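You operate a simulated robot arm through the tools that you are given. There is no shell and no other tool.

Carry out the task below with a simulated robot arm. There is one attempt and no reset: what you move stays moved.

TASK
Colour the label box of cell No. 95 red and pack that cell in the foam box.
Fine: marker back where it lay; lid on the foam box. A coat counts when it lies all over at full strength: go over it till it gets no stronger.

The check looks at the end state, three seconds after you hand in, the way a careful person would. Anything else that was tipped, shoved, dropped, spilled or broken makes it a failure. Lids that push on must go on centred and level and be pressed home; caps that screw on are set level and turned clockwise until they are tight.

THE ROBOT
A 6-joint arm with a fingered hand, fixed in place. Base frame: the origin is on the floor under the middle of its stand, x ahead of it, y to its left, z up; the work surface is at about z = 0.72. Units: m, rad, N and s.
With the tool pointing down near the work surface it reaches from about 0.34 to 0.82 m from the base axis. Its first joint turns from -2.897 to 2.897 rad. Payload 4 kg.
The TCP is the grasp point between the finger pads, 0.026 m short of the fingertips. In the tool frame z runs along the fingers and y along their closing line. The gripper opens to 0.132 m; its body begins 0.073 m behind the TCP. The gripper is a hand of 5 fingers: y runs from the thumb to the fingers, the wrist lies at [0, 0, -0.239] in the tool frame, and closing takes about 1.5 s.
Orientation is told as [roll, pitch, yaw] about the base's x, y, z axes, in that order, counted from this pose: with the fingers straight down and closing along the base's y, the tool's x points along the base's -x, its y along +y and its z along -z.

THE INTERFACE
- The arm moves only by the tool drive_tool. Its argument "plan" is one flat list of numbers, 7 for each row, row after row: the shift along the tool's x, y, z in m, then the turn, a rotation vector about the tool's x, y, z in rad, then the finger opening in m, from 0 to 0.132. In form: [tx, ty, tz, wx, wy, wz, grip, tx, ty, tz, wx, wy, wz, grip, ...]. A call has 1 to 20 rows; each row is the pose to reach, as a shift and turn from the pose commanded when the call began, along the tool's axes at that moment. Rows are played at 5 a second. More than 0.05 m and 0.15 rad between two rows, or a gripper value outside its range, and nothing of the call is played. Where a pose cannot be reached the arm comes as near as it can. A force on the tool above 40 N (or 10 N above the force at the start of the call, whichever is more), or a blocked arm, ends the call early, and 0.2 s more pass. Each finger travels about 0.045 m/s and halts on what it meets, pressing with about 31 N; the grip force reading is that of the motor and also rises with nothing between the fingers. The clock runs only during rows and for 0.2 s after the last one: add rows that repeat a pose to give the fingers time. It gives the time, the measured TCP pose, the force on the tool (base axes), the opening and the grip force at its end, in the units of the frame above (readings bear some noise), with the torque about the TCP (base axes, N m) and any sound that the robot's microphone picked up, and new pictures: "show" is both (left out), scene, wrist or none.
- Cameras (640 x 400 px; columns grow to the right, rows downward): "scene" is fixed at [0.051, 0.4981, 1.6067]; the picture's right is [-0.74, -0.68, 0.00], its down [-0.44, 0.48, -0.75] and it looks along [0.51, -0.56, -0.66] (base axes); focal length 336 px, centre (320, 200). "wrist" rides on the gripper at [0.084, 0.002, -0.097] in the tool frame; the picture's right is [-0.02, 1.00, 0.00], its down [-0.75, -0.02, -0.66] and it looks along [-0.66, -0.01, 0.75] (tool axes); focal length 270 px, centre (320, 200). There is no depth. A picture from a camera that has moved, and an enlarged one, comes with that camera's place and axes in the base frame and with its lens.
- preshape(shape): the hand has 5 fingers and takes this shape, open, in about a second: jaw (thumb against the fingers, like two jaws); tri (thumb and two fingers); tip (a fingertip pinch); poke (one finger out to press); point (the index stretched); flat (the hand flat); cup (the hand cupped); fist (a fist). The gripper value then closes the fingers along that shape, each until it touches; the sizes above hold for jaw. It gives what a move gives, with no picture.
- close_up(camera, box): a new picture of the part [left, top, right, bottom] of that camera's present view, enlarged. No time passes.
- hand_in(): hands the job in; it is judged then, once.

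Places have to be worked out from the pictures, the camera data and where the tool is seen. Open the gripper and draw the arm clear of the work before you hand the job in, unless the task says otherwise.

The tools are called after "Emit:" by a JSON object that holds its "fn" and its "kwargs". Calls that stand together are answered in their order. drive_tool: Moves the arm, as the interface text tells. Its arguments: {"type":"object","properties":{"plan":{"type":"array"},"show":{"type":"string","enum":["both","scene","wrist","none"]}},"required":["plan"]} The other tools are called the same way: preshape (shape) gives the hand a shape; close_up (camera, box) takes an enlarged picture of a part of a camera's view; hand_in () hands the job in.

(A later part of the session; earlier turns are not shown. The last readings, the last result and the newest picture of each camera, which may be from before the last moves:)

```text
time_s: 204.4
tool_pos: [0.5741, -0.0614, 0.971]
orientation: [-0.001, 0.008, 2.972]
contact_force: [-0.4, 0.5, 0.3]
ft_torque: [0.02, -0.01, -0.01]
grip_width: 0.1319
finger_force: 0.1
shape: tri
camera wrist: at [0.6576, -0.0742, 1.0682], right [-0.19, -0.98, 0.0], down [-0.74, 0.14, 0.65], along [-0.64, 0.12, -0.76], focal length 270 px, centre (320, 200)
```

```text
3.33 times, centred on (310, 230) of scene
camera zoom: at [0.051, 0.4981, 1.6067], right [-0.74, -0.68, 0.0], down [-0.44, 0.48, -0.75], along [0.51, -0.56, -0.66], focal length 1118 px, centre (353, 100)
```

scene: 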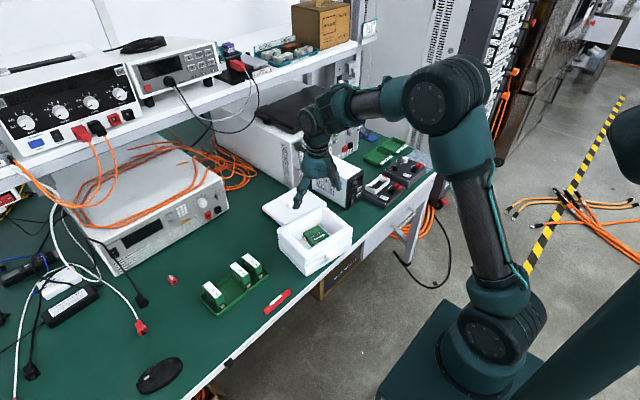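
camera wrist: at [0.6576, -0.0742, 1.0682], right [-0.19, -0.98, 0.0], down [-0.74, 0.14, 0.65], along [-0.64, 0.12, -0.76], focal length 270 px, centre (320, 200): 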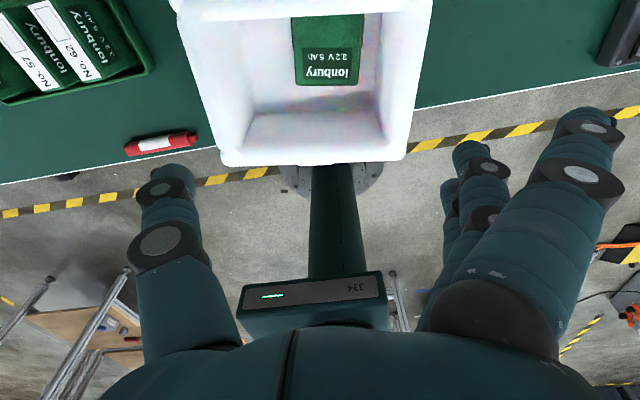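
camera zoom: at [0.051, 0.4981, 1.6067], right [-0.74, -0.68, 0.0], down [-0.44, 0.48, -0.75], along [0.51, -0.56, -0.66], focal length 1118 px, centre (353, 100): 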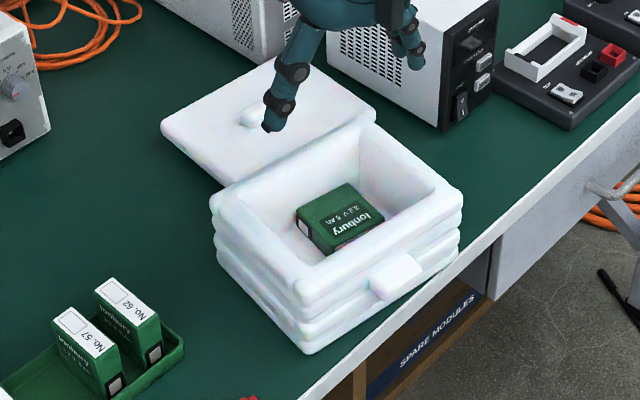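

Cell 95 lies flat inside the box. Next is the lid: from the earlier views its handle is a bar about 65 mm long, centred near (0.777, -0.147) and running roughly along y. I set jaw and move above it to measure.

Emit:
{"fn": "preshape", "kwargs": {"shape": "jaw"}}

Emit:
{"fn": "drive_tool", "kwargs": {"plan": [0.0177, 0.004, 0.0042, 0, 0, -0.1368, 0.132, 0.0354, 0.0081, 0.0083, 0, 0, -0.2735, 0.132, 0.053, 0.0121, 0.0125, 0, 0, -0.4103, 0.132, 0.0707, 0.0162, 0.0167, 0, 0, -0.547, 0.132, 0.0884, 0.0202, 0.0208, 0, 0, -0.6838, 0.132, 0.1061, 0.0243, 0.025, 0, 0, -0.8205, 0.132, 0.1238, 0.0283, 0.0292, 0, 0, -0.9573, 0.132, 0.1415, 0.0323, 0.0333, 0, 0, -1.094, 0.132, 0.1591, 0.0364, 0.0375, 0, 0, -1.2308, 0.132, 0.1768, 0.0404, 0.0417, 0, 0, -1.3675, 0.132, 0.1945, 0.0445, 0.0458, 0, 0, -1.5043, 0.132, 0.2122, 0.0485, 0.05, 0, 0, -1.641, 0.132, 0.2122, 0.0485, 0.05, 0, 0, -1.641, 0.132], "show": "both"}}

Emit:
{"fn": "close_up", "kwargs": {"camera": "wrist", "box": [200, 0, 500, 220]}}

```text
time_s: 205.3
tool_pos: [0.5746, -0.0605, 0.9713]
orientation: [0.0, 0.008, 2.973]
contact_force: [-0.1, 0.2, 0.4]
ft_torque: [0.01, 0.06, -0.01]
grip_width: 0.1319
finger_force: 0.0
shape: jaw
```

```text
time_s: 208.1
tool_pos: [0.7764, -0.1448, 0.9231]
orientation: [0.009, -0.003, -1.668]
contact_force: [-0.8, 0.6, -0.3]
ft_torque: [-0.02, 0.04, 0.01]
grip_width: 0.1318
finger_force: 0.1
shape: jaw
camera wrist: at [0.7864, -0.0584, 1.0195], right [0.99, -0.12, 0.01], down [-0.1, -0.75, 0.66], along [-0.07, -0.66, -0.75], focal length 270 px, centre (320, 200)
```

scene: 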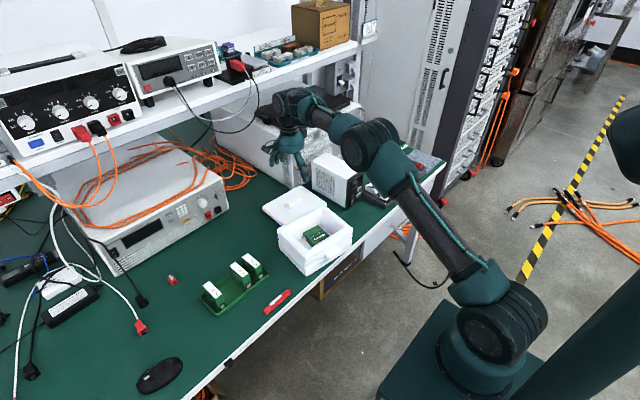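
wrist: 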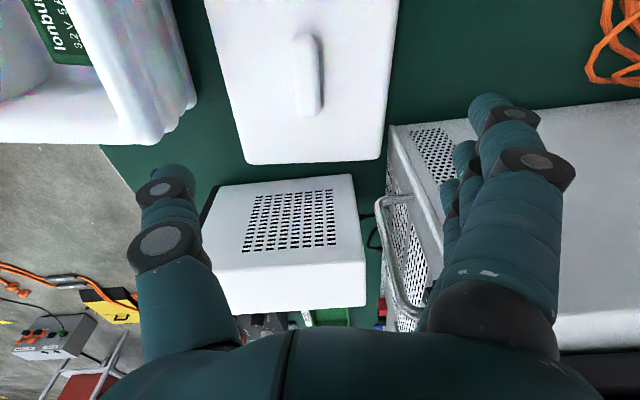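

```text
1.82 times, centred on (350, 110) of wrist
camera zoom: at [0.7864, -0.0584, 1.0195], right [0.99, -0.12, 0.01], down [-0.1, -0.75, 0.66], along [-0.07, -0.66, -0.75], focal length 491 px, centre (266, 364)
```

zoom: 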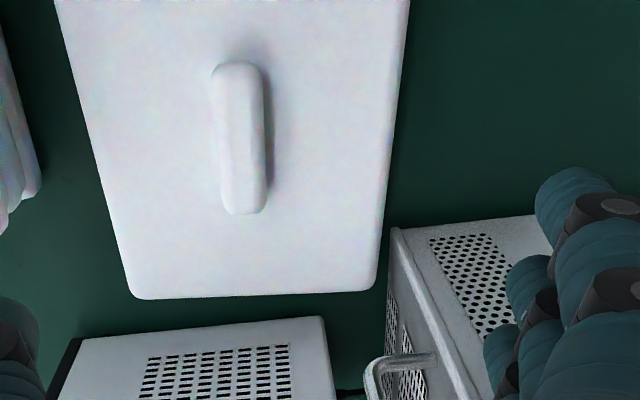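

The handle centre is at about (0.766, -0.139), lined up with the tool within 0.02 rad; lid about 0.16 × 0.20 m with yaw about -0.08. I shift over the handle and lower to z ≈ 0.80 with fingers half open.

Emit:
{"fn": "drive_tool", "kwargs": {"plan": [0.005, -0.0115, 0.03, 0, 0, 0, 0.08, 0.005, -0.0115, 0.06, 0, 0, 0, 0.07, 0.005, -0.0115, 0.09, 0, 0, 0, 0.07, 0.005, -0.0115, 0.11, 0, 0, 0, 0.07, 0.005, -0.0115, 0.123, 0, 0, 0, 0.07, 0.005, -0.0115, 0.123, 0, 0, 0, 0.07], "show": "both"}}

Emit:
{"fn": "close_up", "kwargs": {"camera": "wrist", "box": [220, 60, 460, 240]}}

Emit:
{"fn": "close_up", "kwargs": {"camera": "scene", "box": [250, 160, 340, 230]}}

```text
time_s: 209.5
tool_pos: [0.7662, -0.1383, 0.8008]
orientation: [0.006, -0.002, -1.669]
contact_force: [-0.6, 0.2, -0.2]
ft_torque: [-0.01, 0.0, -0.02]
grip_width: 0.071
finger_force: 0.1
shape: jaw
camera wrist: at [0.776, -0.0525, 0.8969], right [0.99, -0.12, 0.01], down [-0.1, -0.75, 0.66], along [-0.07, -0.66, -0.75], focal length 270 px, centre (320, 200)
```

scene: 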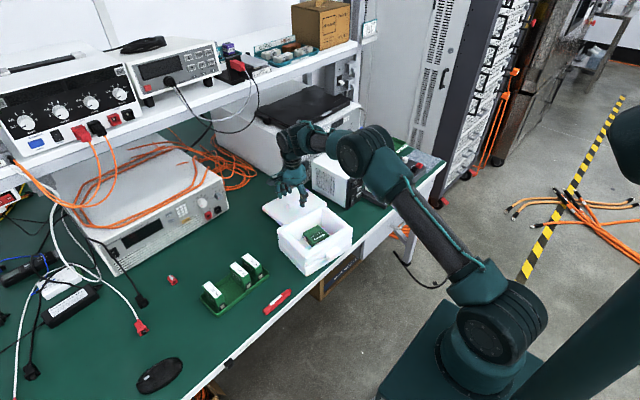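
wrist: 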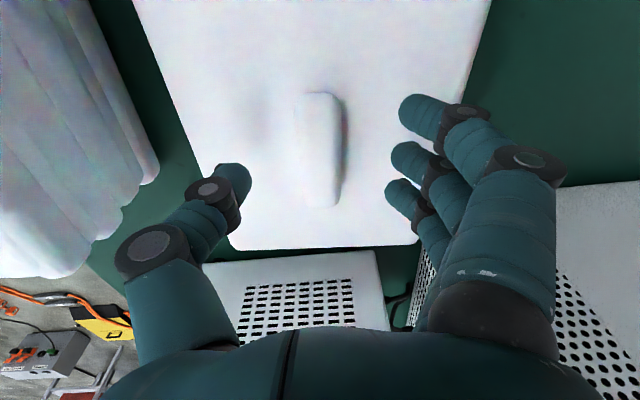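

```text
2.22 times, centred on (340, 150) of wrist
camera zoom: at [0.776, -0.0525, 0.8969], right [0.99, -0.12, 0.01], down [-0.1, -0.75, 0.66], along [-0.07, -0.66, -0.75], focal length 601 px, centre (276, 311)
```

zoom: 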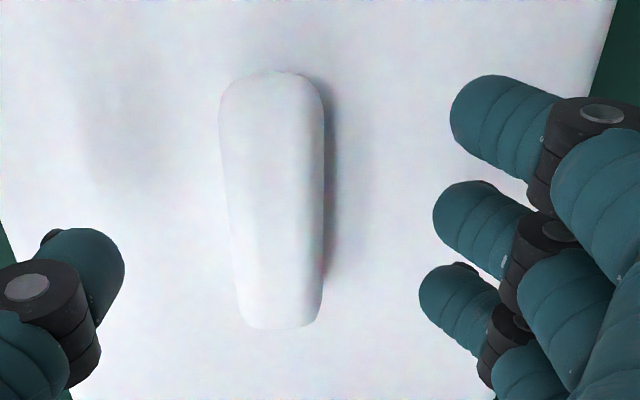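

```text
5.71 times, centred on (295, 195) of scene
camera zoom: at [0.051, 0.4981, 1.6067], right [-0.74, -0.68, 0.0], down [-0.44, 0.48, -0.75], along [0.51, -0.56, -0.66], focal length 1917 px, centre (463, 229)
```

zoom: 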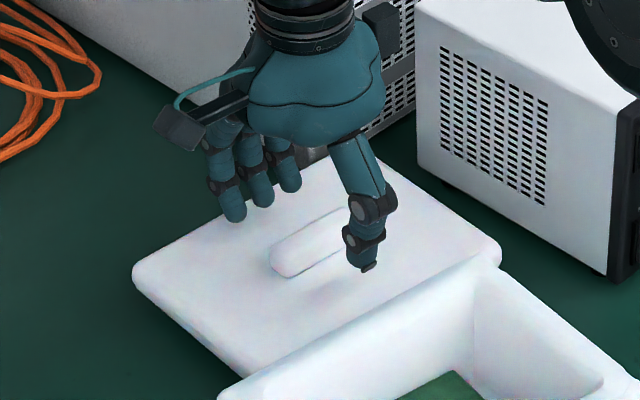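

The handle (about 80 mm long, 24 mm wide) sits centred between thumb and fingers, its middle 6 mm to the tool -x side. I shift 5 mm and lower to TCP z ≈ 0.772.

Emit:
{"fn": "drive_tool", "kwargs": {"plan": [-0.005, 0, 0.01, 0, 0, 0, 0.06, -0.005, 0, 0.02, 0, 0, 0, 0.06, -0.005, 0, 0.026, 0, 0, 0, 0.06, -0.005, 0, 0.029, 0, 0, 0, 0.06, -0.005, 0, 0.029, 0, 0, 0, 0.06], "show": "wrist"}}

Emit:
{"fn": "close_up", "kwargs": {"camera": "scene", "box": [260, 175, 330, 230]}}

```text
time_s: 210.3
tool_pos: [0.7678, -0.1437, 0.7816]
orientation: [0.02, -0.002, -1.671]
contact_force: [-1.8, 0.7, 11.2]
ft_torque: [0.07, 0.59, -0.03]
grip_width: 0.0621
finger_force: 0.0
shape: jaw
stopped in row 4: the force on the tool passed its limit at 46 N (the readings are from after the stop); the commanded pose is now the measured one
camera wrist: at [0.777, -0.0577, 0.8787], right [0.99, -0.12, 0.02], down [-0.1, -0.74, 0.66], along [-0.06, -0.66, -0.75], focal length 270 px, centre (320, 200)
```

wrist: 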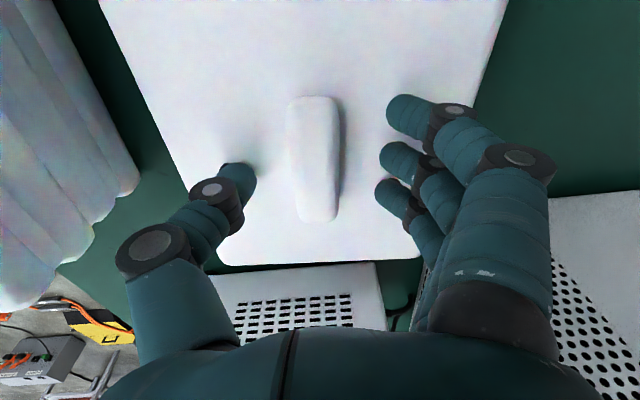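

```text
7.27 times, centred on (295, 202) of scene
camera zoom: at [0.051, 0.4981, 1.6067], right [-0.74, -0.68, 0.0], down [-0.44, 0.48, -0.75], along [0.51, -0.56, -0.66], focal length 2440 px, centre (502, 182)
```

zoom: 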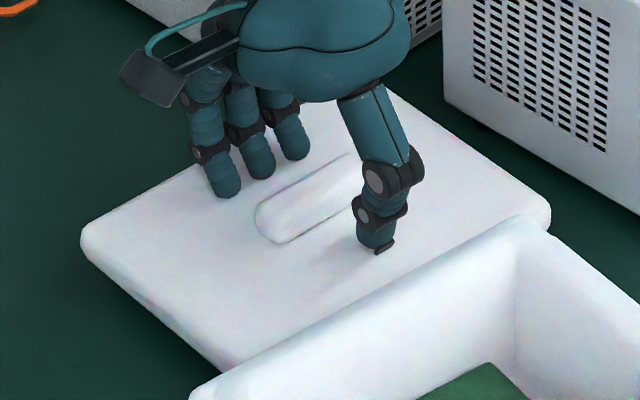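

The thumb tip touched the lid at TCP z 0.7816, so the lid's top is at about z 0.75 (it stands on a plug) and the handle reaches about 0.765. I ease up 2 mm, remove the small roll error, and close on the handle.

Emit:
{"fn": "drive_tool", "kwargs": {"plan": [0, 0, -0.002, -0.002, -0.015, 0, 0.06, 0, 0, -0.002, -0.002, -0.015, 0, 0.05, 0, 0, -0.002, -0.002, -0.015, 0, 0.04, 0, 0, -0.001, -0.002, -0.015, 0, 0.03, 0, 0, -0.001, -0.002, -0.015, 0, 0.02, 0, 0, -0.001, -0.002, -0.015, 0, 0.01, 0, 0, -0.001, -0.002, -0.015, 0, 0.01, 0, 0, -0.001, -0.002, -0.015, 0, 0.01, 0, 0, -0.001, -0.002, -0.015, 0, 0.01], "show": "both"}}

Emit:
{"fn": "close_up", "kwargs": {"camera": "scene", "box": [260, 175, 330, 230]}}

```text
time_s: 212.3
tool_pos: [0.768, -0.1435, 0.7844]
orientation: [0.02, -0.017, -1.669]
contact_force: [-1.9, 0.1, 16.6]
ft_torque: [0.08, -0.27, -0.02]
grip_width: 0.019
finger_force: 30.8
shape: jaw
camera wrist: at [0.777, -0.0562, 0.8782], right [0.99, -0.12, 0.02], down [-0.1, -0.73, 0.67], along [-0.06, -0.67, -0.74], focal length 270 px, centre (320, 200)
```

scene: 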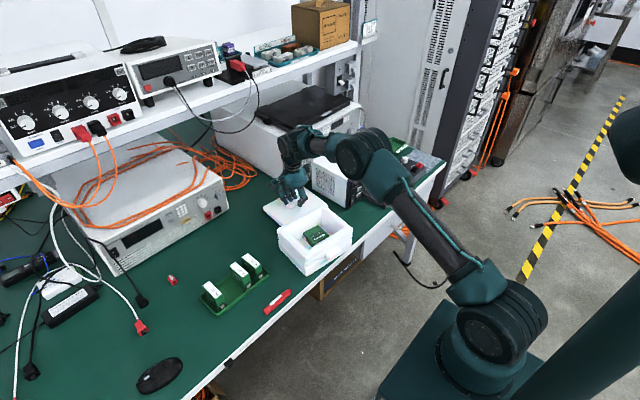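
wrist: 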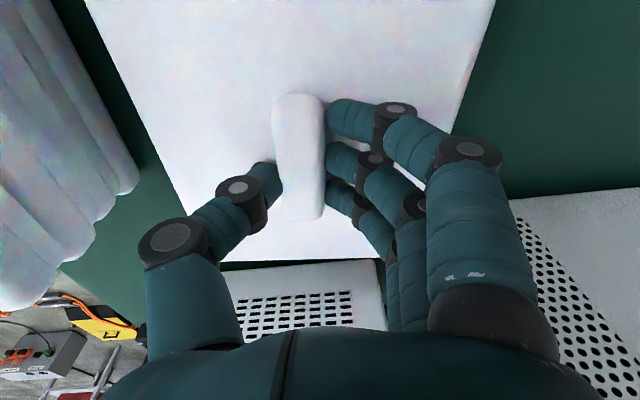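

```text
7.27 times, centred on (295, 202) of scene
camera zoom: at [0.051, 0.4981, 1.6067], right [-0.74, -0.68, 0.0], down [-0.44, 0.48, -0.75], along [0.51, -0.56, -0.66], focal length 2440 px, centre (502, 182)
```

zoom: 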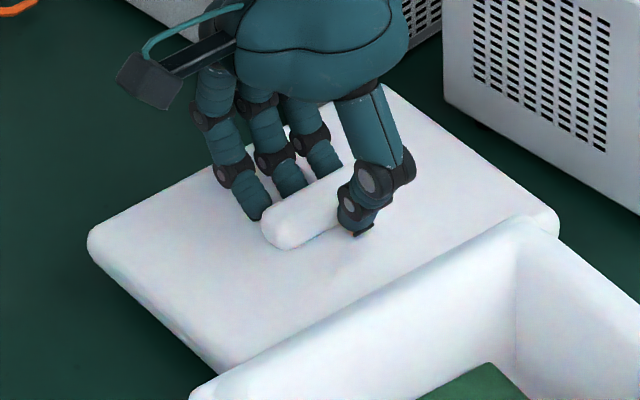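

The handle is held at 30.8 N. I lift the lid a little and check that it comes up level.

Emit:
{"fn": "drive_tool", "kwargs": {"plan": [0, 0, -0.005, 0, 0, 0, 0.01, 0, 0, -0.015, 0, 0, 0, 0.01, 0, 0, -0.03, 0, 0, 0, 0.01, 0, 0, -0.05, 0, 0, 0, 0.01, 0, 0, -0.05, 0, 0, 0, 0.01], "show": "both"}}

Emit:
{"fn": "close_up", "kwargs": {"camera": "scene", "box": [240, 150, 350, 240]}}

```text
time_s: 213.5
tool_pos: [0.7661, -0.1419, 0.8326]
orientation: [0.018, -0.019, -1.67]
contact_force: [0.3, 0.6, 0.2]
ft_torque: [0.01, 0.01, 0.03]
grip_width: 0.0164
finger_force: 31.2
shape: jaw
camera wrist: at [0.7758, -0.0547, 0.9271], right [0.99, -0.12, 0.02], down [-0.1, -0.73, 0.67], along [-0.07, -0.67, -0.74], focal length 270 px, centre (320, 200)
```

scene: 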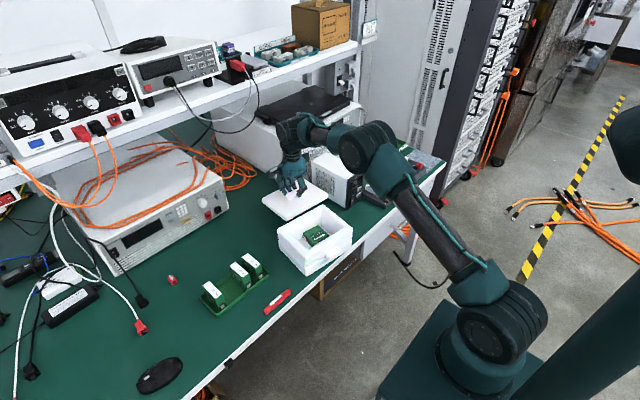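
wrist: 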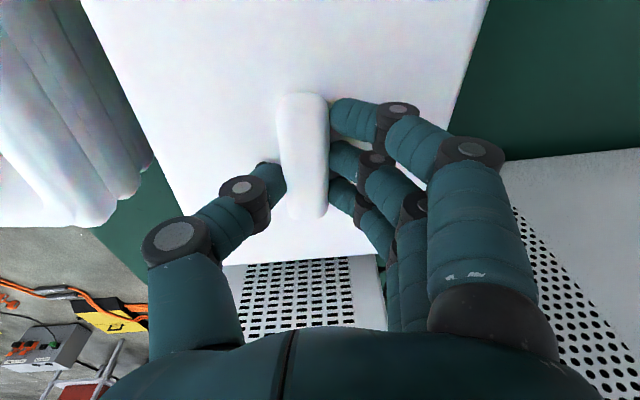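

```text
4.44 times, centred on (295, 195) of scene
camera zoom: at [0.051, 0.4981, 1.6067], right [-0.74, -0.68, 0.0], down [-0.44, 0.48, -0.75], along [0.51, -0.56, -0.66], focal length 1491 px, centre (431, 222)
```

zoom: 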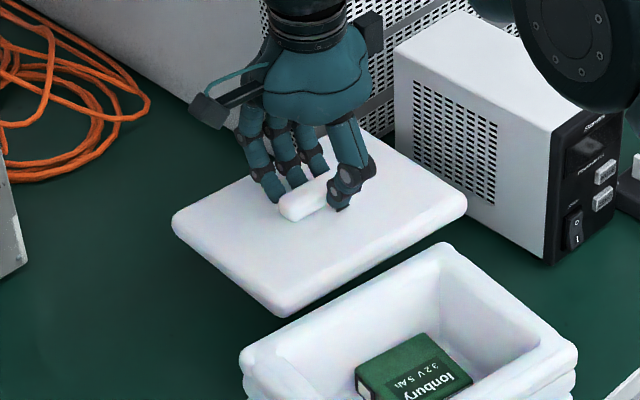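

The lid is light and comes up level. Before moving I measure the box again with the fixed camera, as it may have shifted slightly.

Emit:
{"fn": "close_up", "kwargs": {"camera": "scene", "box": [270, 200, 360, 280]}}

```text
5.00 times, centred on (315, 240) of scene
camera zoom: at [0.051, 0.4981, 1.6067], right [-0.74, -0.68, 0.0], down [-0.44, 0.48, -0.75], along [0.51, -0.56, -0.66], focal length 1678 px, centre (345, 0)
```

zoom: 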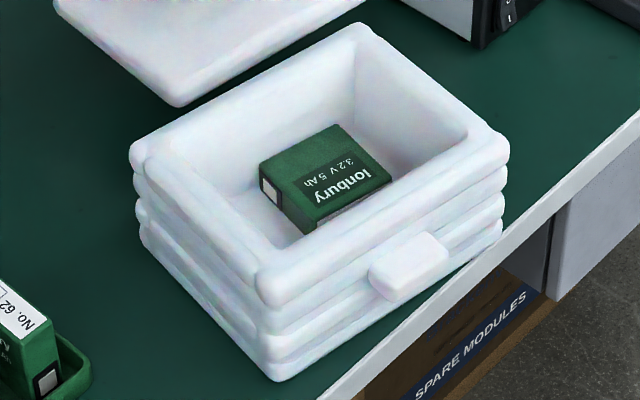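

The box centre is now about (0.581, -0.050) with yaw about -0.15. I raise the lid to clear the rim and carry it over, turning it 0.075 rad to match the box.

Emit:
{"fn": "drive_tool", "kwargs": {"plan": [0, 0, -0.033, 0, 0, 0, 0.01, 0, 0, -0.066, 0, 0, 0, 0.01, 0, 0, -0.0974, 0, 0, 0, 0.01, 0.0118, -0.0323, -0.0974, 0, 0, 0.0125, 0.01, 0.0236, -0.0646, -0.0974, 0, 0, 0.025, 0.01, 0.0354, -0.097, -0.0974, 0, 0, 0.0375, 0.01, 0.0472, -0.1293, -0.0974, 0, 0, 0.05, 0.01, 0.059, -0.1616, -0.0974, 0, 0, 0.0625, 0.01, 0.0708, -0.1939, -0.0974, 0, 0, 0.075, 0.01, 0.0708, -0.1939, -0.0974, 0, 0, 0.075, 0.01], "show": "both"}}

Emit:
{"fn": "close_up", "kwargs": {"camera": "scene", "box": [260, 170, 370, 280]}}

```text
time_s: 215.7
tool_pos: [0.5793, -0.0507, 0.9229]
orientation: [0.021, -0.017, -1.746]
contact_force: [-0.5, -0.2, 0.0]
ft_torque: [-0.02, 0.02, 0.0]
grip_width: 0.0146
finger_force: 30.4
shape: jaw
camera wrist: at [0.5945, 0.0354, 1.0194], right [0.98, -0.19, 0.02], down [-0.16, -0.73, 0.67], along [-0.11, -0.66, -0.74], focal length 270 px, centre (320, 200)
```

scene: 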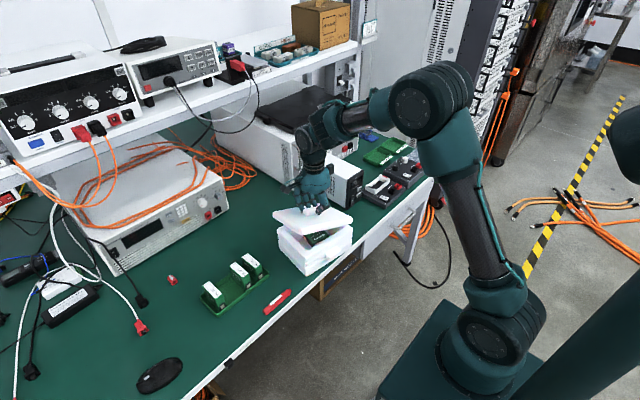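
wrist: 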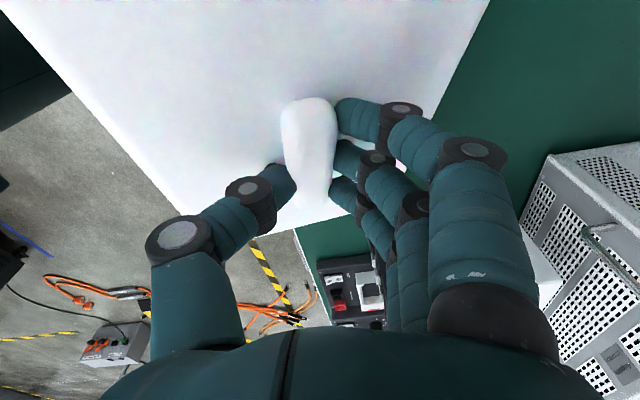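

```text
3.64 times, centred on (315, 225) of scene
camera zoom: at [0.051, 0.4981, 1.6067], right [-0.74, -0.68, 0.0], down [-0.44, 0.48, -0.75], along [0.51, -0.56, -0.66], focal length 1220 px, centre (338, 109)
```

zoom: 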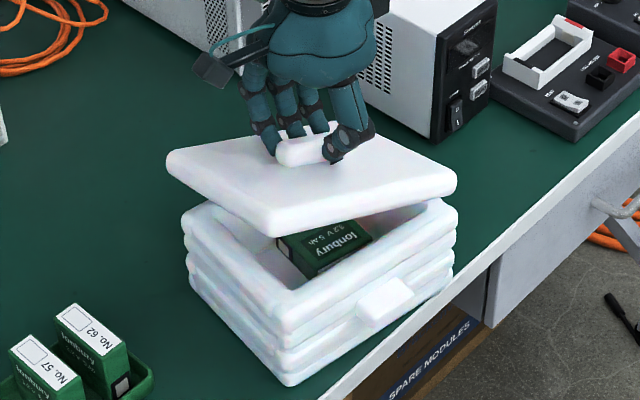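

The lid has tipped in the grip: compared with where level corners should appear, its -y end hangs about 0.29 rad low and its +x side about 0.2 rad low. I look closely before correcting with the hand.

Emit:
{"fn": "close_up", "kwargs": {"camera": "scene", "box": [270, 185, 350, 245]}}

Emit:
{"fn": "close_up", "kwargs": {"camera": "wrist", "box": [150, 50, 450, 260]}}

```text
6.67 times, centred on (310, 215) of scene
camera zoom: at [0.051, 0.4981, 1.6067], right [-0.74, -0.68, 0.0], down [-0.44, 0.48, -0.75], along [0.51, -0.56, -0.66], focal length 2237 px, centre (387, 100)
```

zoom: 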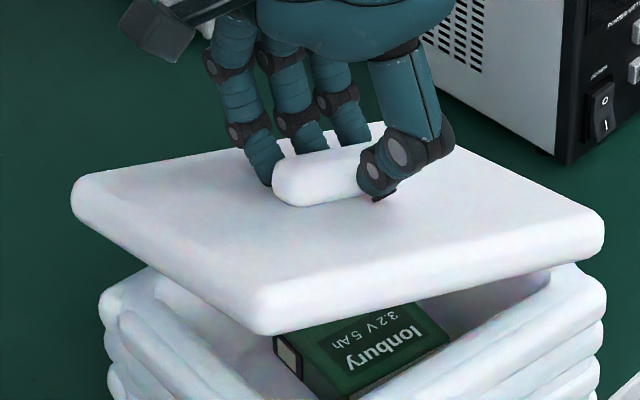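

```text
1.90 times, centred on (300, 155) of wrist
camera zoom: at [0.5945, 0.0354, 1.0194], right [0.98, -0.19, 0.02], down [-0.16, -0.73, 0.67], along [-0.11, -0.66, -0.74], focal length 515 px, centre (358, 286)
```

zoom: 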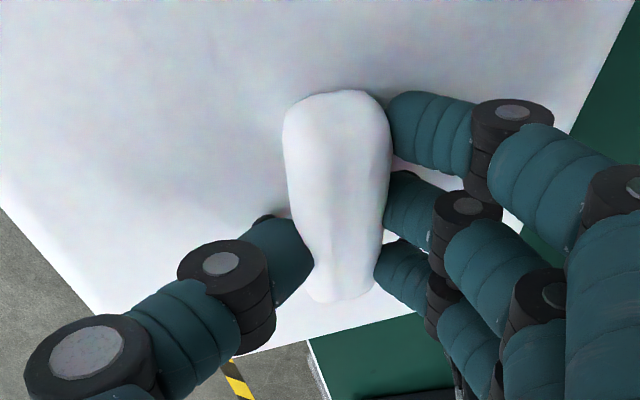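

Refined: the +x side is about 0.28 rad low and the -y end 0.34 rad low, and the grip is creeping. I level the lid by rotating the hand the opposite way, gently, without lowering.

Emit:
{"fn": "drive_tool", "kwargs": {"plan": [0, 0, 0, -0.056, -0.068, 0, 0.005, 0, 0, 0, -0.112, -0.136, 0, 0.005, 0, 0, 0, -0.168, -0.204, 0, 0.005, 0, 0, 0, -0.224, -0.272, 0, 0.005, 0, 0, 0, -0.28, -0.34, 0, 0.005, 0, 0, 0, -0.28, -0.34, 0, 0.005], "show": "both"}}

Emit:
{"fn": "close_up", "kwargs": {"camera": "scene", "box": [270, 185, 360, 275]}}

```text
time_s: 217.1
tool_pos: [0.5789, -0.0518, 0.9253]
orientation: [0.314, -0.351, -1.803]
contact_force: [-0.5, 0.6, -0.6]
ft_torque: [-0.01, -0.01, -0.02]
grip_width: 0.0146
finger_force: 31.7
shape: jaw
camera wrist: at [0.5782, 0.0651, 0.9821], right [0.95, -0.13, 0.3], down [-0.33, -0.43, 0.84], along [0.02, -0.89, -0.45], focal length 270 px, centre (320, 200)
```

scene: 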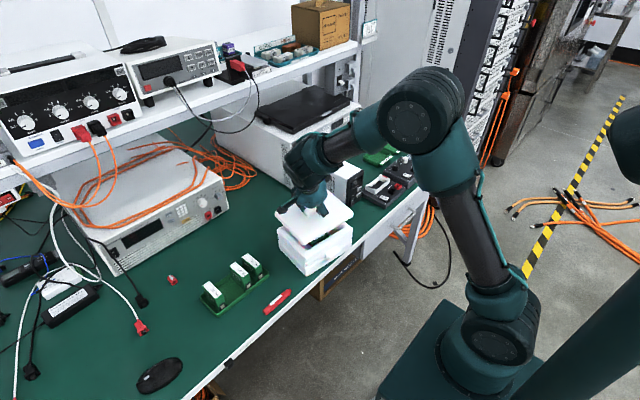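
wrist: 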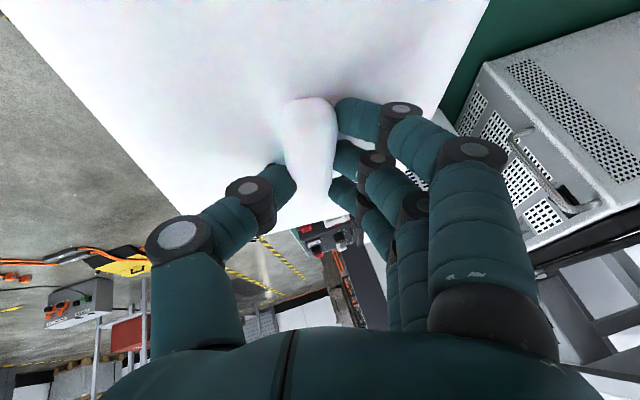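

```text
4.44 times, centred on (315, 230) of scene
camera zoom: at [0.051, 0.4981, 1.6067], right [-0.74, -0.68, 0.0], down [-0.44, 0.48, -0.75], along [0.51, -0.56, -0.66], focal length 1491 px, centre (342, 67)
```

zoom: 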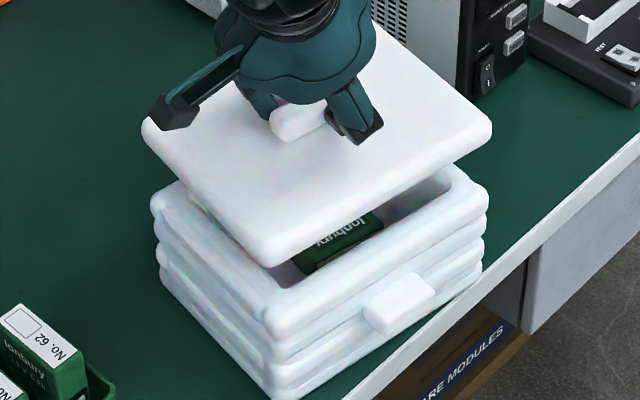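

The lid now looks parallel to the box in the picture. I lower it 20 mm straight down to judge the sideways offset better at smaller height.

Emit:
{"fn": "drive_tool", "kwargs": {"plan": [0.0034, -0.003, 0.0089, 0, 0, 0, 0.005, 0.0068, -0.0061, 0.0178, 0, 0, 0, 0.005, 0.0068, -0.0061, 0.0178, 0, 0, 0, 0.005], "show": "both"}}

Emit:
{"fn": "close_up", "kwargs": {"camera": "scene", "box": [270, 190, 360, 275]}}

```text
time_s: 217.9
tool_pos: [0.5781, -0.0518, 0.9042]
orientation: [0.315, -0.349, -1.803]
contact_force: [-0.3, 0.3, -1.0]
ft_torque: [-0.04, 0.01, 0.0]
grip_width: 0.0146
finger_force: 30.7
shape: jaw
camera wrist: at [0.578, 0.0651, 0.9617], right [0.95, -0.13, 0.3], down [-0.33, -0.43, 0.84], along [0.01, -0.89, -0.45], focal length 270 px, centre (320, 200)
```

scene: 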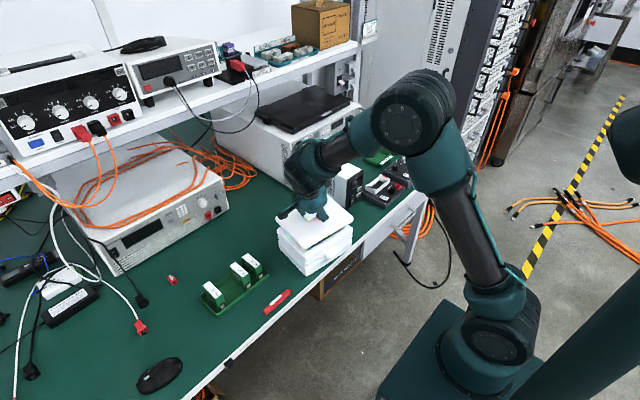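
wrist: 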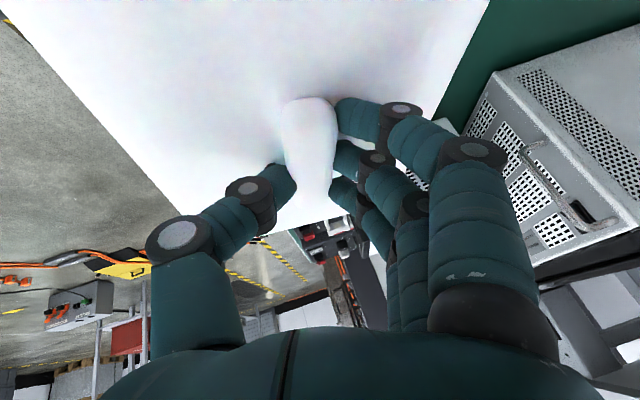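

```text
4.71 times, centred on (315, 232) of scene
camera zoom: at [0.051, 0.4981, 1.6067], right [-0.74, -0.68, 0.0], down [-0.44, 0.48, -0.75], along [0.51, -0.56, -0.66], focal length 1579 px, centre (344, 47)
```

zoom: 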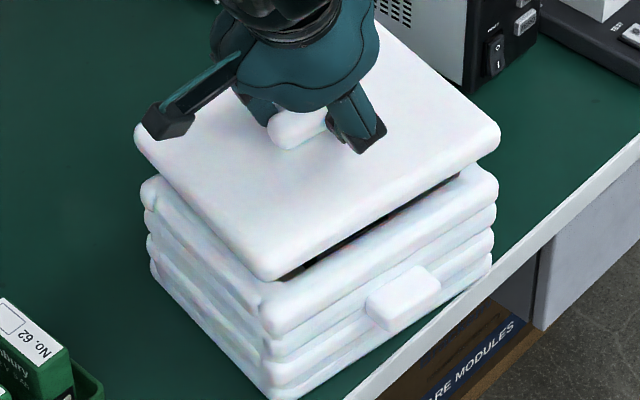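

The lid is close above the rim now, roughly centred but seeming about 0.07 rad turned relative to the box. I zoom in to compare edges.

Emit:
{"fn": "close_up", "kwargs": {"camera": "scene", "box": [295, 215, 355, 260]}}

Emit:
{"fn": "close_up", "kwargs": {"camera": "scene", "box": [265, 205, 335, 260]}}

```text
8.89 times, centred on (325, 238) of scene
camera zoom: at [0.051, 0.4981, 1.6067], right [-0.74, -0.68, 0.0], down [-0.44, 0.48, -0.75], along [0.51, -0.56, -0.66], focal length 2983 px, centre (276, -133)
```

zoom: 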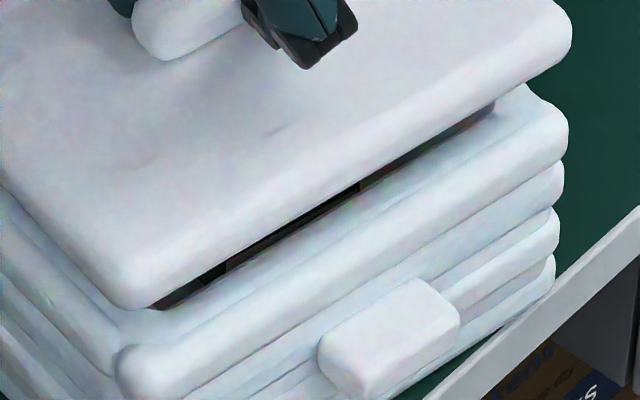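

```text
7.27 times, centred on (300, 232) of scene
camera zoom: at [0.051, 0.4981, 1.6067], right [-0.74, -0.68, 0.0], down [-0.44, 0.48, -0.75], along [0.51, -0.56, -0.66], focal length 2440 px, centre (466, -36)
```

zoom: 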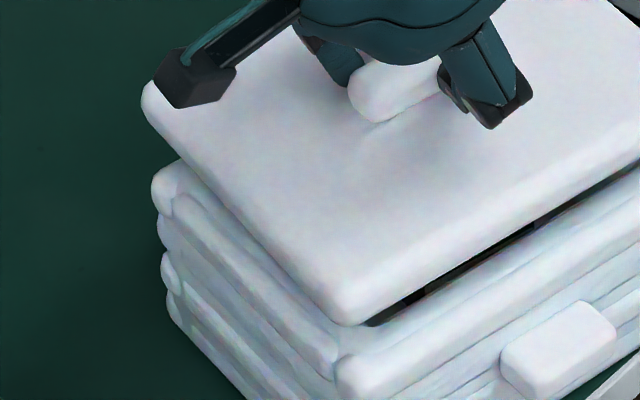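

Comparing the gaps, the lid's +x side is now about 0.17 rad too high and the lid is turned about 0.067 rad; the long direction is level. I correct both with a small rotation.

Emit:
{"fn": "drive_tool", "kwargs": {"plan": [0, 0, 0, 0.0608, -0.0037, 0.0007, 0.005, 0, 0, 0, 0.1215, -0.0074, 0.0015, 0.005, 0, 0, 0, 0.1823, -0.0111, 0.0022, 0.005, 0, 0, 0, 0.1823, -0.0111, 0.0022, 0.005], "show": "none"}}

Emit:
{"fn": "close_up", "kwargs": {"camera": "scene", "box": [265, 185, 365, 265]}}

Emit:
{"fn": "close_up", "kwargs": {"camera": "wrist", "box": [0, 0, 640, 400]}}

```text
time_s: 218.9
tool_pos: [0.5794, -0.052, 0.9042]
orientation: [0.132, -0.361, -1.809]
contact_force: [-0.4, 0.4, -0.5]
ft_torque: [-0.02, 0.04, 0.05]
grip_width: 0.0149
finger_force: 31.6
shape: jaw
```

```text
5.00 times, centred on (315, 225) of scene
camera zoom: at [0.051, 0.4981, 1.6067], right [-0.74, -0.68, 0.0], down [-0.44, 0.48, -0.75], along [0.51, -0.56, -0.66], focal length 1678 px, centre (345, 75)
```

zoom: 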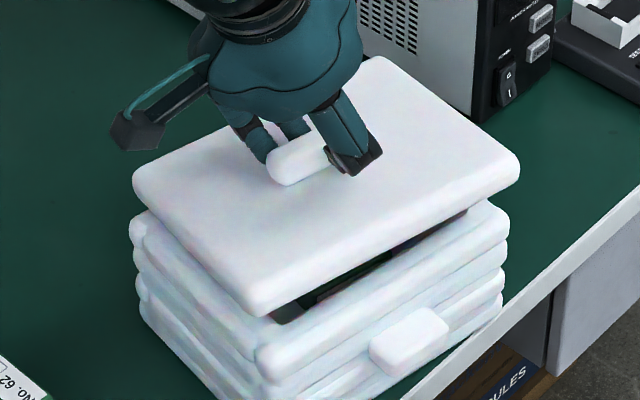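

```text
1.00 times, centred on (320, 200) of wrist (not enlarged: the box is as wide or as high as the picture)
camera zoom: at [0.5954, 0.0632, 0.9642], right [0.97, -0.21, 0.13], down [-0.21, -0.44, 0.87], along [-0.12, -0.88, -0.47], focal length 270 px, centre (320, 200)
```

zoom: 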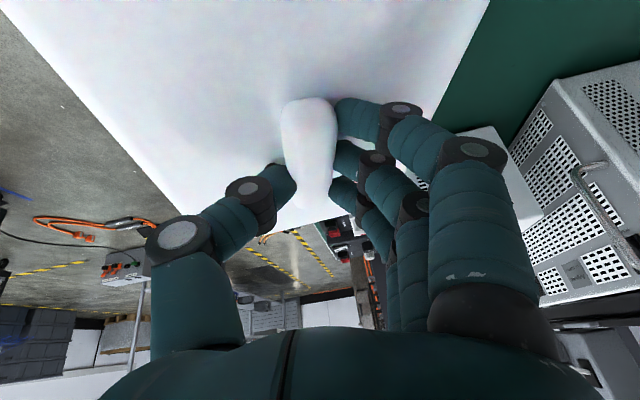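

The lid is now level and parallel to the box (gaps of 43, 40 and 42 px at the three visible corners) and about 4 mm too far toward the picture's right. I shift it back and lower 8 mm.

Emit:
{"fn": "drive_tool", "kwargs": {"plan": [0.0031, 0.0021, -0.0009, 0, 0, 0, 0.005, 0.0059, 0.0011, 0.0065, 0, 0, 0, 0.005, 0.0059, 0.0011, 0.0065, 0, 0, 0, 0.005], "show": "none"}}

Emit:
{"fn": "close_up", "kwargs": {"camera": "scene", "box": [265, 185, 365, 265]}}

```text
time_s: 219.7
tool_pos: [0.5814, -0.0471, 0.8967]
orientation: [0.135, -0.358, -1.807]
contact_force: [0.0, -0.1, -0.9]
ft_torque: [0.02, -0.01, 0.01]
grip_width: 0.0149
finger_force: 31.1
shape: jaw
```

```text
5.00 times, centred on (315, 225) of scene
camera zoom: at [0.051, 0.4981, 1.6067], right [-0.74, -0.68, 0.0], down [-0.44, 0.48, -0.75], along [0.51, -0.56, -0.66], focal length 1678 px, centre (345, 75)
```

zoom: 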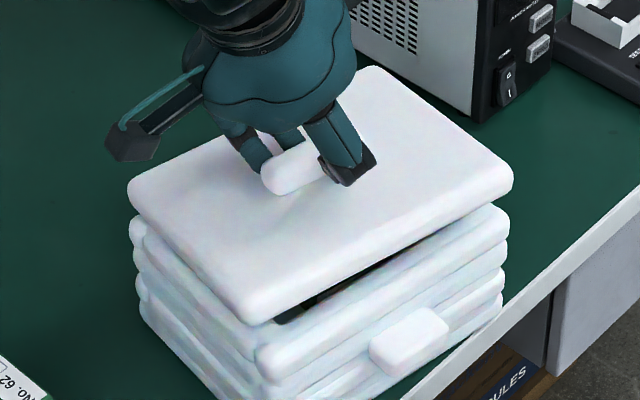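

Centred in the picture now; gaps 35, 32 and 32 px. I lower another 6 mm.

Emit:
{"fn": "drive_tool", "kwargs": {"plan": [0.0011, -0.0004, 0.0028, 0, 0, 0, 0.005, 0.0021, -0.0008, 0.0056, 0, 0, 0, 0.005, 0.0021, -0.0008, 0.0056, 0, 0, 0, 0.005], "show": "none"}}

Emit:
{"fn": "close_up", "kwargs": {"camera": "scene", "box": [265, 185, 365, 265]}}

```text
time_s: 220.5
tool_pos: [0.5811, -0.0485, 0.8906]
orientation: [0.135, -0.36, -1.809]
contact_force: [-0.1, 0.1, 2.6]
ft_torque: [0.22, -0.28, -0.03]
grip_width: 0.0149
finger_force: 31.1
shape: jaw
```

```text
5.00 times, centred on (315, 225) of scene
camera zoom: at [0.051, 0.4981, 1.6067], right [-0.74, -0.68, 0.0], down [-0.44, 0.48, -0.75], along [0.51, -0.56, -0.66], focal length 1678 px, centre (345, 75)
```

zoom: 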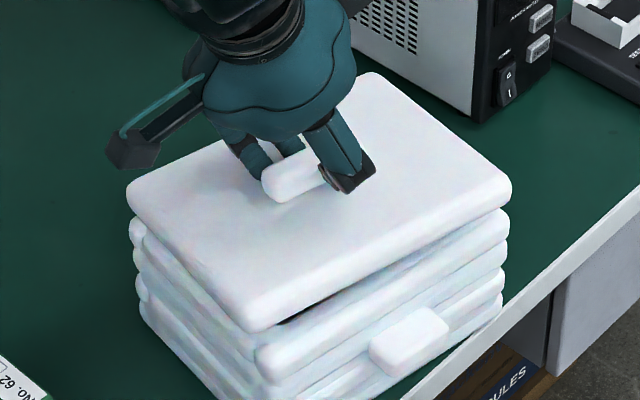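

Contact (2.6 N) at the +x, +y corner: that side's edge seems to sit on the rim while the other corners are down, so the lid must go a few millimetres toward the base. I ease up, shift 4 mm and press down lightly.

Emit:
{"fn": "drive_tool", "kwargs": {"plan": [-0.0007, 0.0003, -0.0019, 0, 0, 0, 0.005, -0.0011, -0.0037, -0.0023, 0, 0, 0, 0.005, 0.0003, -0.0042, 0.0014, 0, 0, 0, 0.005, 0.001, -0.0045, 0.0033, 0, 0, 0, 0.005, 0.001, -0.0045, 0.0033, 0, 0, 0, 0.005], "show": "none"}}

Emit:
{"fn": "close_up", "kwargs": {"camera": "scene", "box": [265, 185, 365, 265]}}

```text
time_s: 221.7
tool_pos: [0.5772, -0.0483, 0.8875]
orientation: [0.135, -0.36, -1.81]
contact_force: [1.6, -3.5, 10.0]
ft_torque: [0.33, -0.41, 0.02]
grip_width: 0.0156
finger_force: 30.8
shape: jaw
```

```text
5.00 times, centred on (315, 225) of scene
camera zoom: at [0.051, 0.4981, 1.6067], right [-0.74, -0.68, 0.0], down [-0.44, 0.48, -0.75], along [0.51, -0.56, -0.66], focal length 1678 px, centre (345, 75)
```

zoom: 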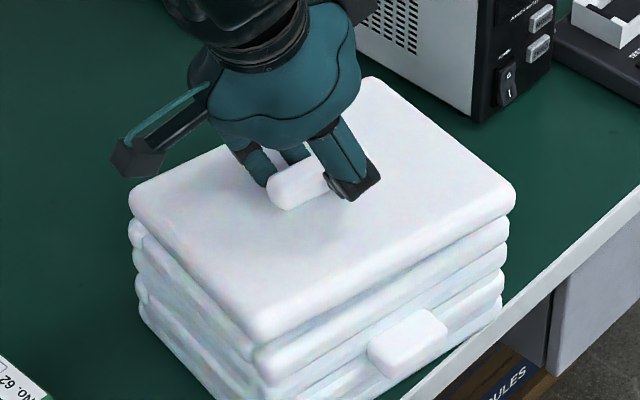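

The lid has gone down further (gaps about 26, 18 and 20 px) with 10 N. I release it here and back off along the tool axis, to see how it sits before pressing it home.

Emit:
{"fn": "drive_tool", "kwargs": {"plan": [-0.0003, 0.0001, -0.0009, 0, 0, 0, 0.02, -0.0003, 0.0001, -0.0009, 0, 0, 0, 0.035, -0.0003, 0.0001, -0.0009, 0, 0, 0, 0.05, -0.0003, 0.0001, -0.0009, 0, 0, 0, 0.06, 0, 0, -0.015, 0, 0, 0, 0.07, 0, 0, -0.04, 0, 0, 0, 0.08, 0, 0, -0.08, 0, 0, 0, 0.1, 0, 0, -0.12, 0, 0, 0, 0.132, 0, 0, -0.12, 0, 0, 0, 0.132], "show": "both"}}

Emit:
{"fn": "close_up", "kwargs": {"camera": "scene", "box": [265, 185, 365, 275]}}

```text
time_s: 223.7
tool_pos: [0.5706, -0.004, 0.998]
orientation: [0.136, -0.36, -1.809]
contact_force: [0.3, 0.9, 0.6]
ft_torque: [0.01, 0.01, -0.01]
grip_width: 0.1317
finger_force: 0.0
shape: jaw
camera wrist: at [0.5869, 0.1102, 1.0579], right [0.97, -0.21, 0.13], down [-0.21, -0.44, 0.87], along [-0.12, -0.88, -0.47], focal length 270 px, centre (320, 200)
```

scene: 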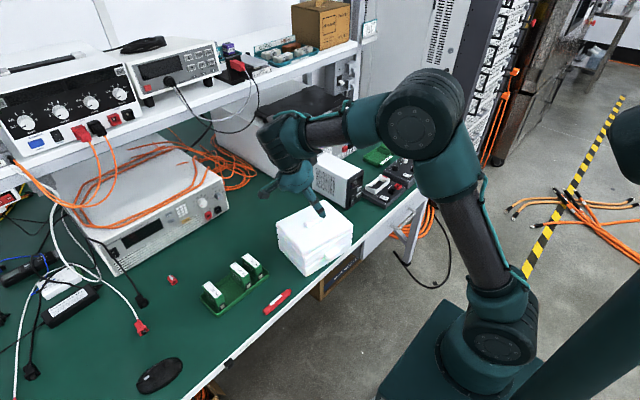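
wrist: 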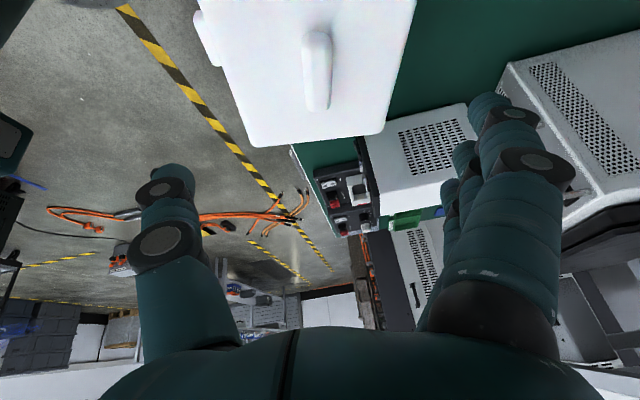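

```text
4.44 times, centred on (315, 230) of scene
camera zoom: at [0.051, 0.4981, 1.6067], right [-0.74, -0.68, 0.0], down [-0.44, 0.48, -0.75], along [0.51, -0.56, -0.66], focal length 1491 px, centre (342, 67)
```

zoom: 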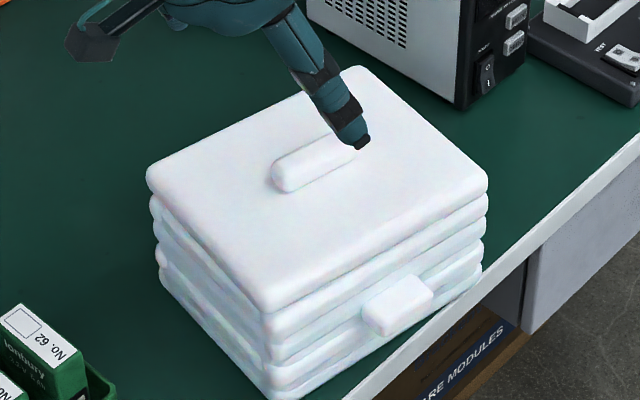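

The lid sits on the box and looks well aligned. I zoom in on its seams to see how far it still has to go.

Emit:
{"fn": "close_up", "kwargs": {"camera": "scene", "box": [270, 205, 335, 260]}}

Emit:
{"fn": "close_up", "kwargs": {"camera": "scene", "box": [310, 210, 365, 260]}}

Emit:
{"fn": "close_up", "kwargs": {"camera": "wrist", "box": [180, 0, 440, 160]}}

```text
7.27 times, centred on (302, 232) of scene
camera zoom: at [0.051, 0.4981, 1.6067], right [-0.74, -0.68, 0.0], down [-0.44, 0.48, -0.75], along [0.51, -0.56, -0.66], focal length 2440 px, centre (447, -36)
```

zoom: 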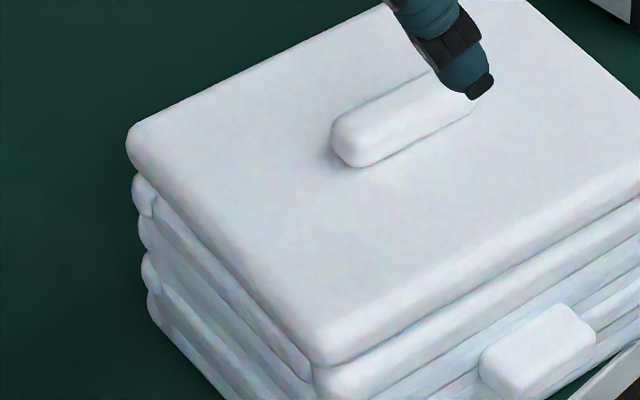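

```text
8.00 times, centred on (338, 235) of scene
camera zoom: at [0.051, 0.4981, 1.6067], right [-0.74, -0.68, 0.0], down [-0.44, 0.48, -0.75], along [0.51, -0.56, -0.66], focal length 2684 px, centre (180, -80)
```

zoom: 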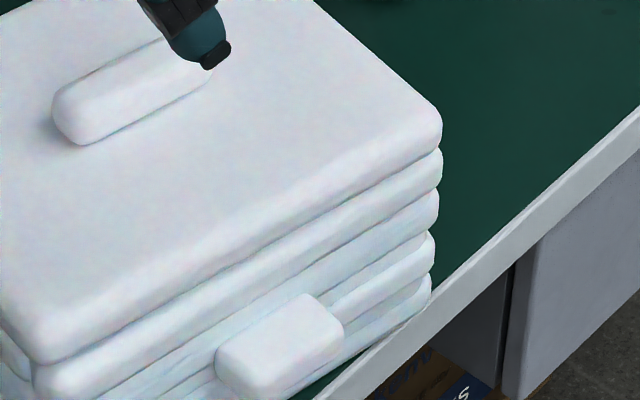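

```text
2.46 times, centred on (310, 80) of wrist
camera zoom: at [0.5869, 0.1102, 1.0579], right [0.97, -0.21, 0.13], down [-0.21, -0.44, 0.87], along [-0.12, -0.88, -0.47], focal length 665 px, centre (345, 495)
```

zoom: 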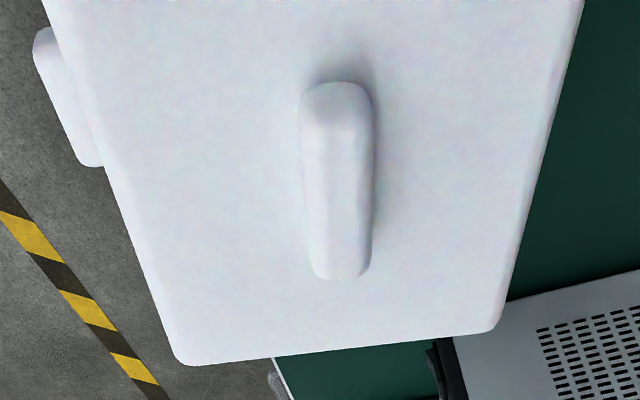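

The seams are thin and even, with the lid overhanging perhaps 3 mm at the +y side. I level the hand first, then press down on the middle of the handle with closed fingers.

Emit:
{"fn": "drive_tool", "kwargs": {"plan": [0, 0, 0, 0.045, 0.12, 0, 0.1, 0, 0, 0, 0.09, 0.24, 0, 0.05, 0, 0, 0, 0.135, 0.36, 0, 0.0, 0, 0, 0, 0.135, 0.36, 0, 0.0, 0, 0, 0, 0.135, 0.36, 0, 0.0], "show": "wrist"}}

```text
time_s: 224.9
tool_pos: [0.5713, -0.0035, 0.9975]
orientation: [-0.006, 0.003, -1.785]
contact_force: [0.3, 1.0, 0.1]
ft_torque: [0.01, 0.02, 0.03]
grip_width: 0.0296
finger_force: 0.0
shape: jaw
camera wrist: at [0.5924, 0.0802, 1.094], right [0.97, -0.23, -0.01], down [-0.17, -0.73, 0.66], along [-0.16, -0.64, -0.75], focal length 270 px, centre (320, 200)
```

wrist: 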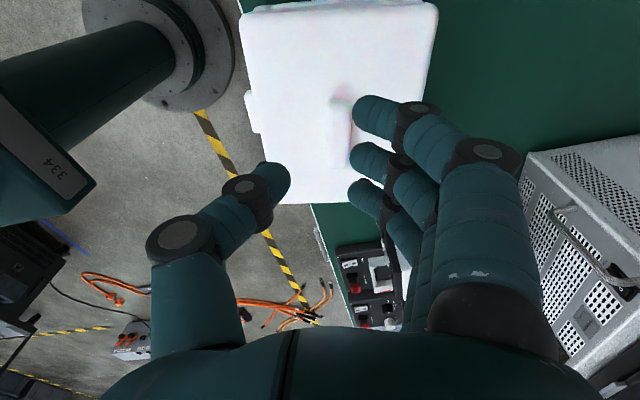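

The hand is level. I move over the handle's middle, close the fingers, and come down to just above it.

Emit:
{"fn": "drive_tool", "kwargs": {"plan": [-0.015, 0.006, 0.01, 0, 0, -0.05, 0, -0.03, 0.012, 0.03, 0, 0, -0.05, 0, -0.0457, 0.0183, 0.06, 0, 0, -0.05, 0, -0.0457, 0.0183, 0.09, 0, 0, -0.05, 0, -0.0457, 0.0183, 0.1, 0, 0, -0.05, 0, -0.0457, 0.0183, 0.1, 0, 0, -0.05, 0], "show": "both"}}

Emit:
{"fn": "close_up", "kwargs": {"camera": "scene", "box": [260, 160, 370, 275]}}

```text
time_s: 226.3
tool_pos: [0.5791, -0.0534, 0.8983]
orientation: [-0.008, -0.001, -1.736]
contact_force: [-0.1, -0.7, 0.0]
ft_torque: [-0.04, -0.03, 0.02]
grip_width: 0.0
finger_force: 31.1
shape: jaw
camera wrist: at [0.5964, 0.0323, 0.9941], right [0.98, -0.18, -0.01], down [-0.13, -0.74, 0.66], along [-0.13, -0.65, -0.75], focal length 270 px, centre (320, 200)
```

scene: 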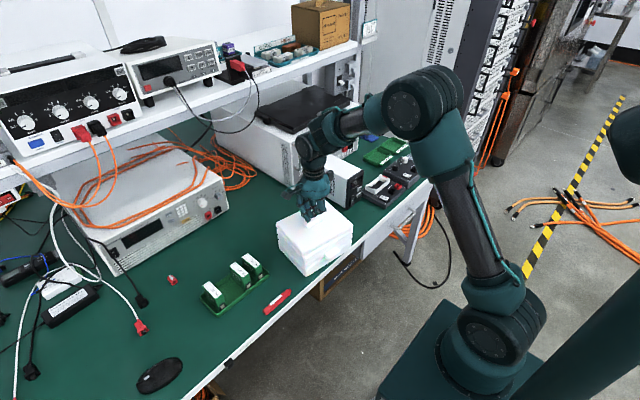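
wrist: 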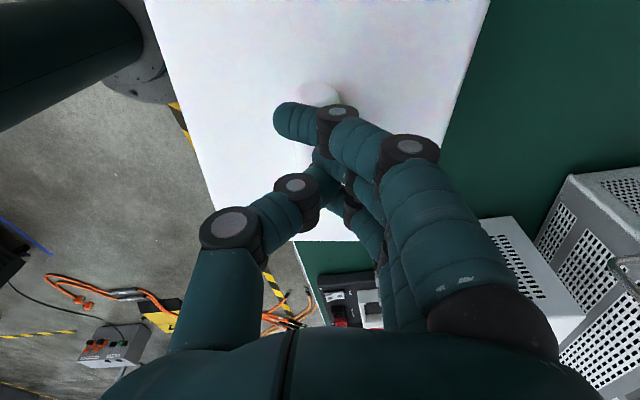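

```text
3.48 times, centred on (315, 218) of scene
camera zoom: at [0.051, 0.4981, 1.6067], right [-0.74, -0.68, 0.0], down [-0.44, 0.48, -0.75], along [0.51, -0.56, -0.66], focal length 1167 px, centre (337, 139)
```

zoom: 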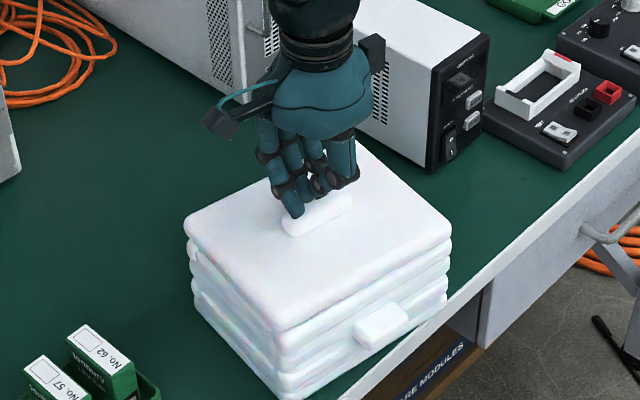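

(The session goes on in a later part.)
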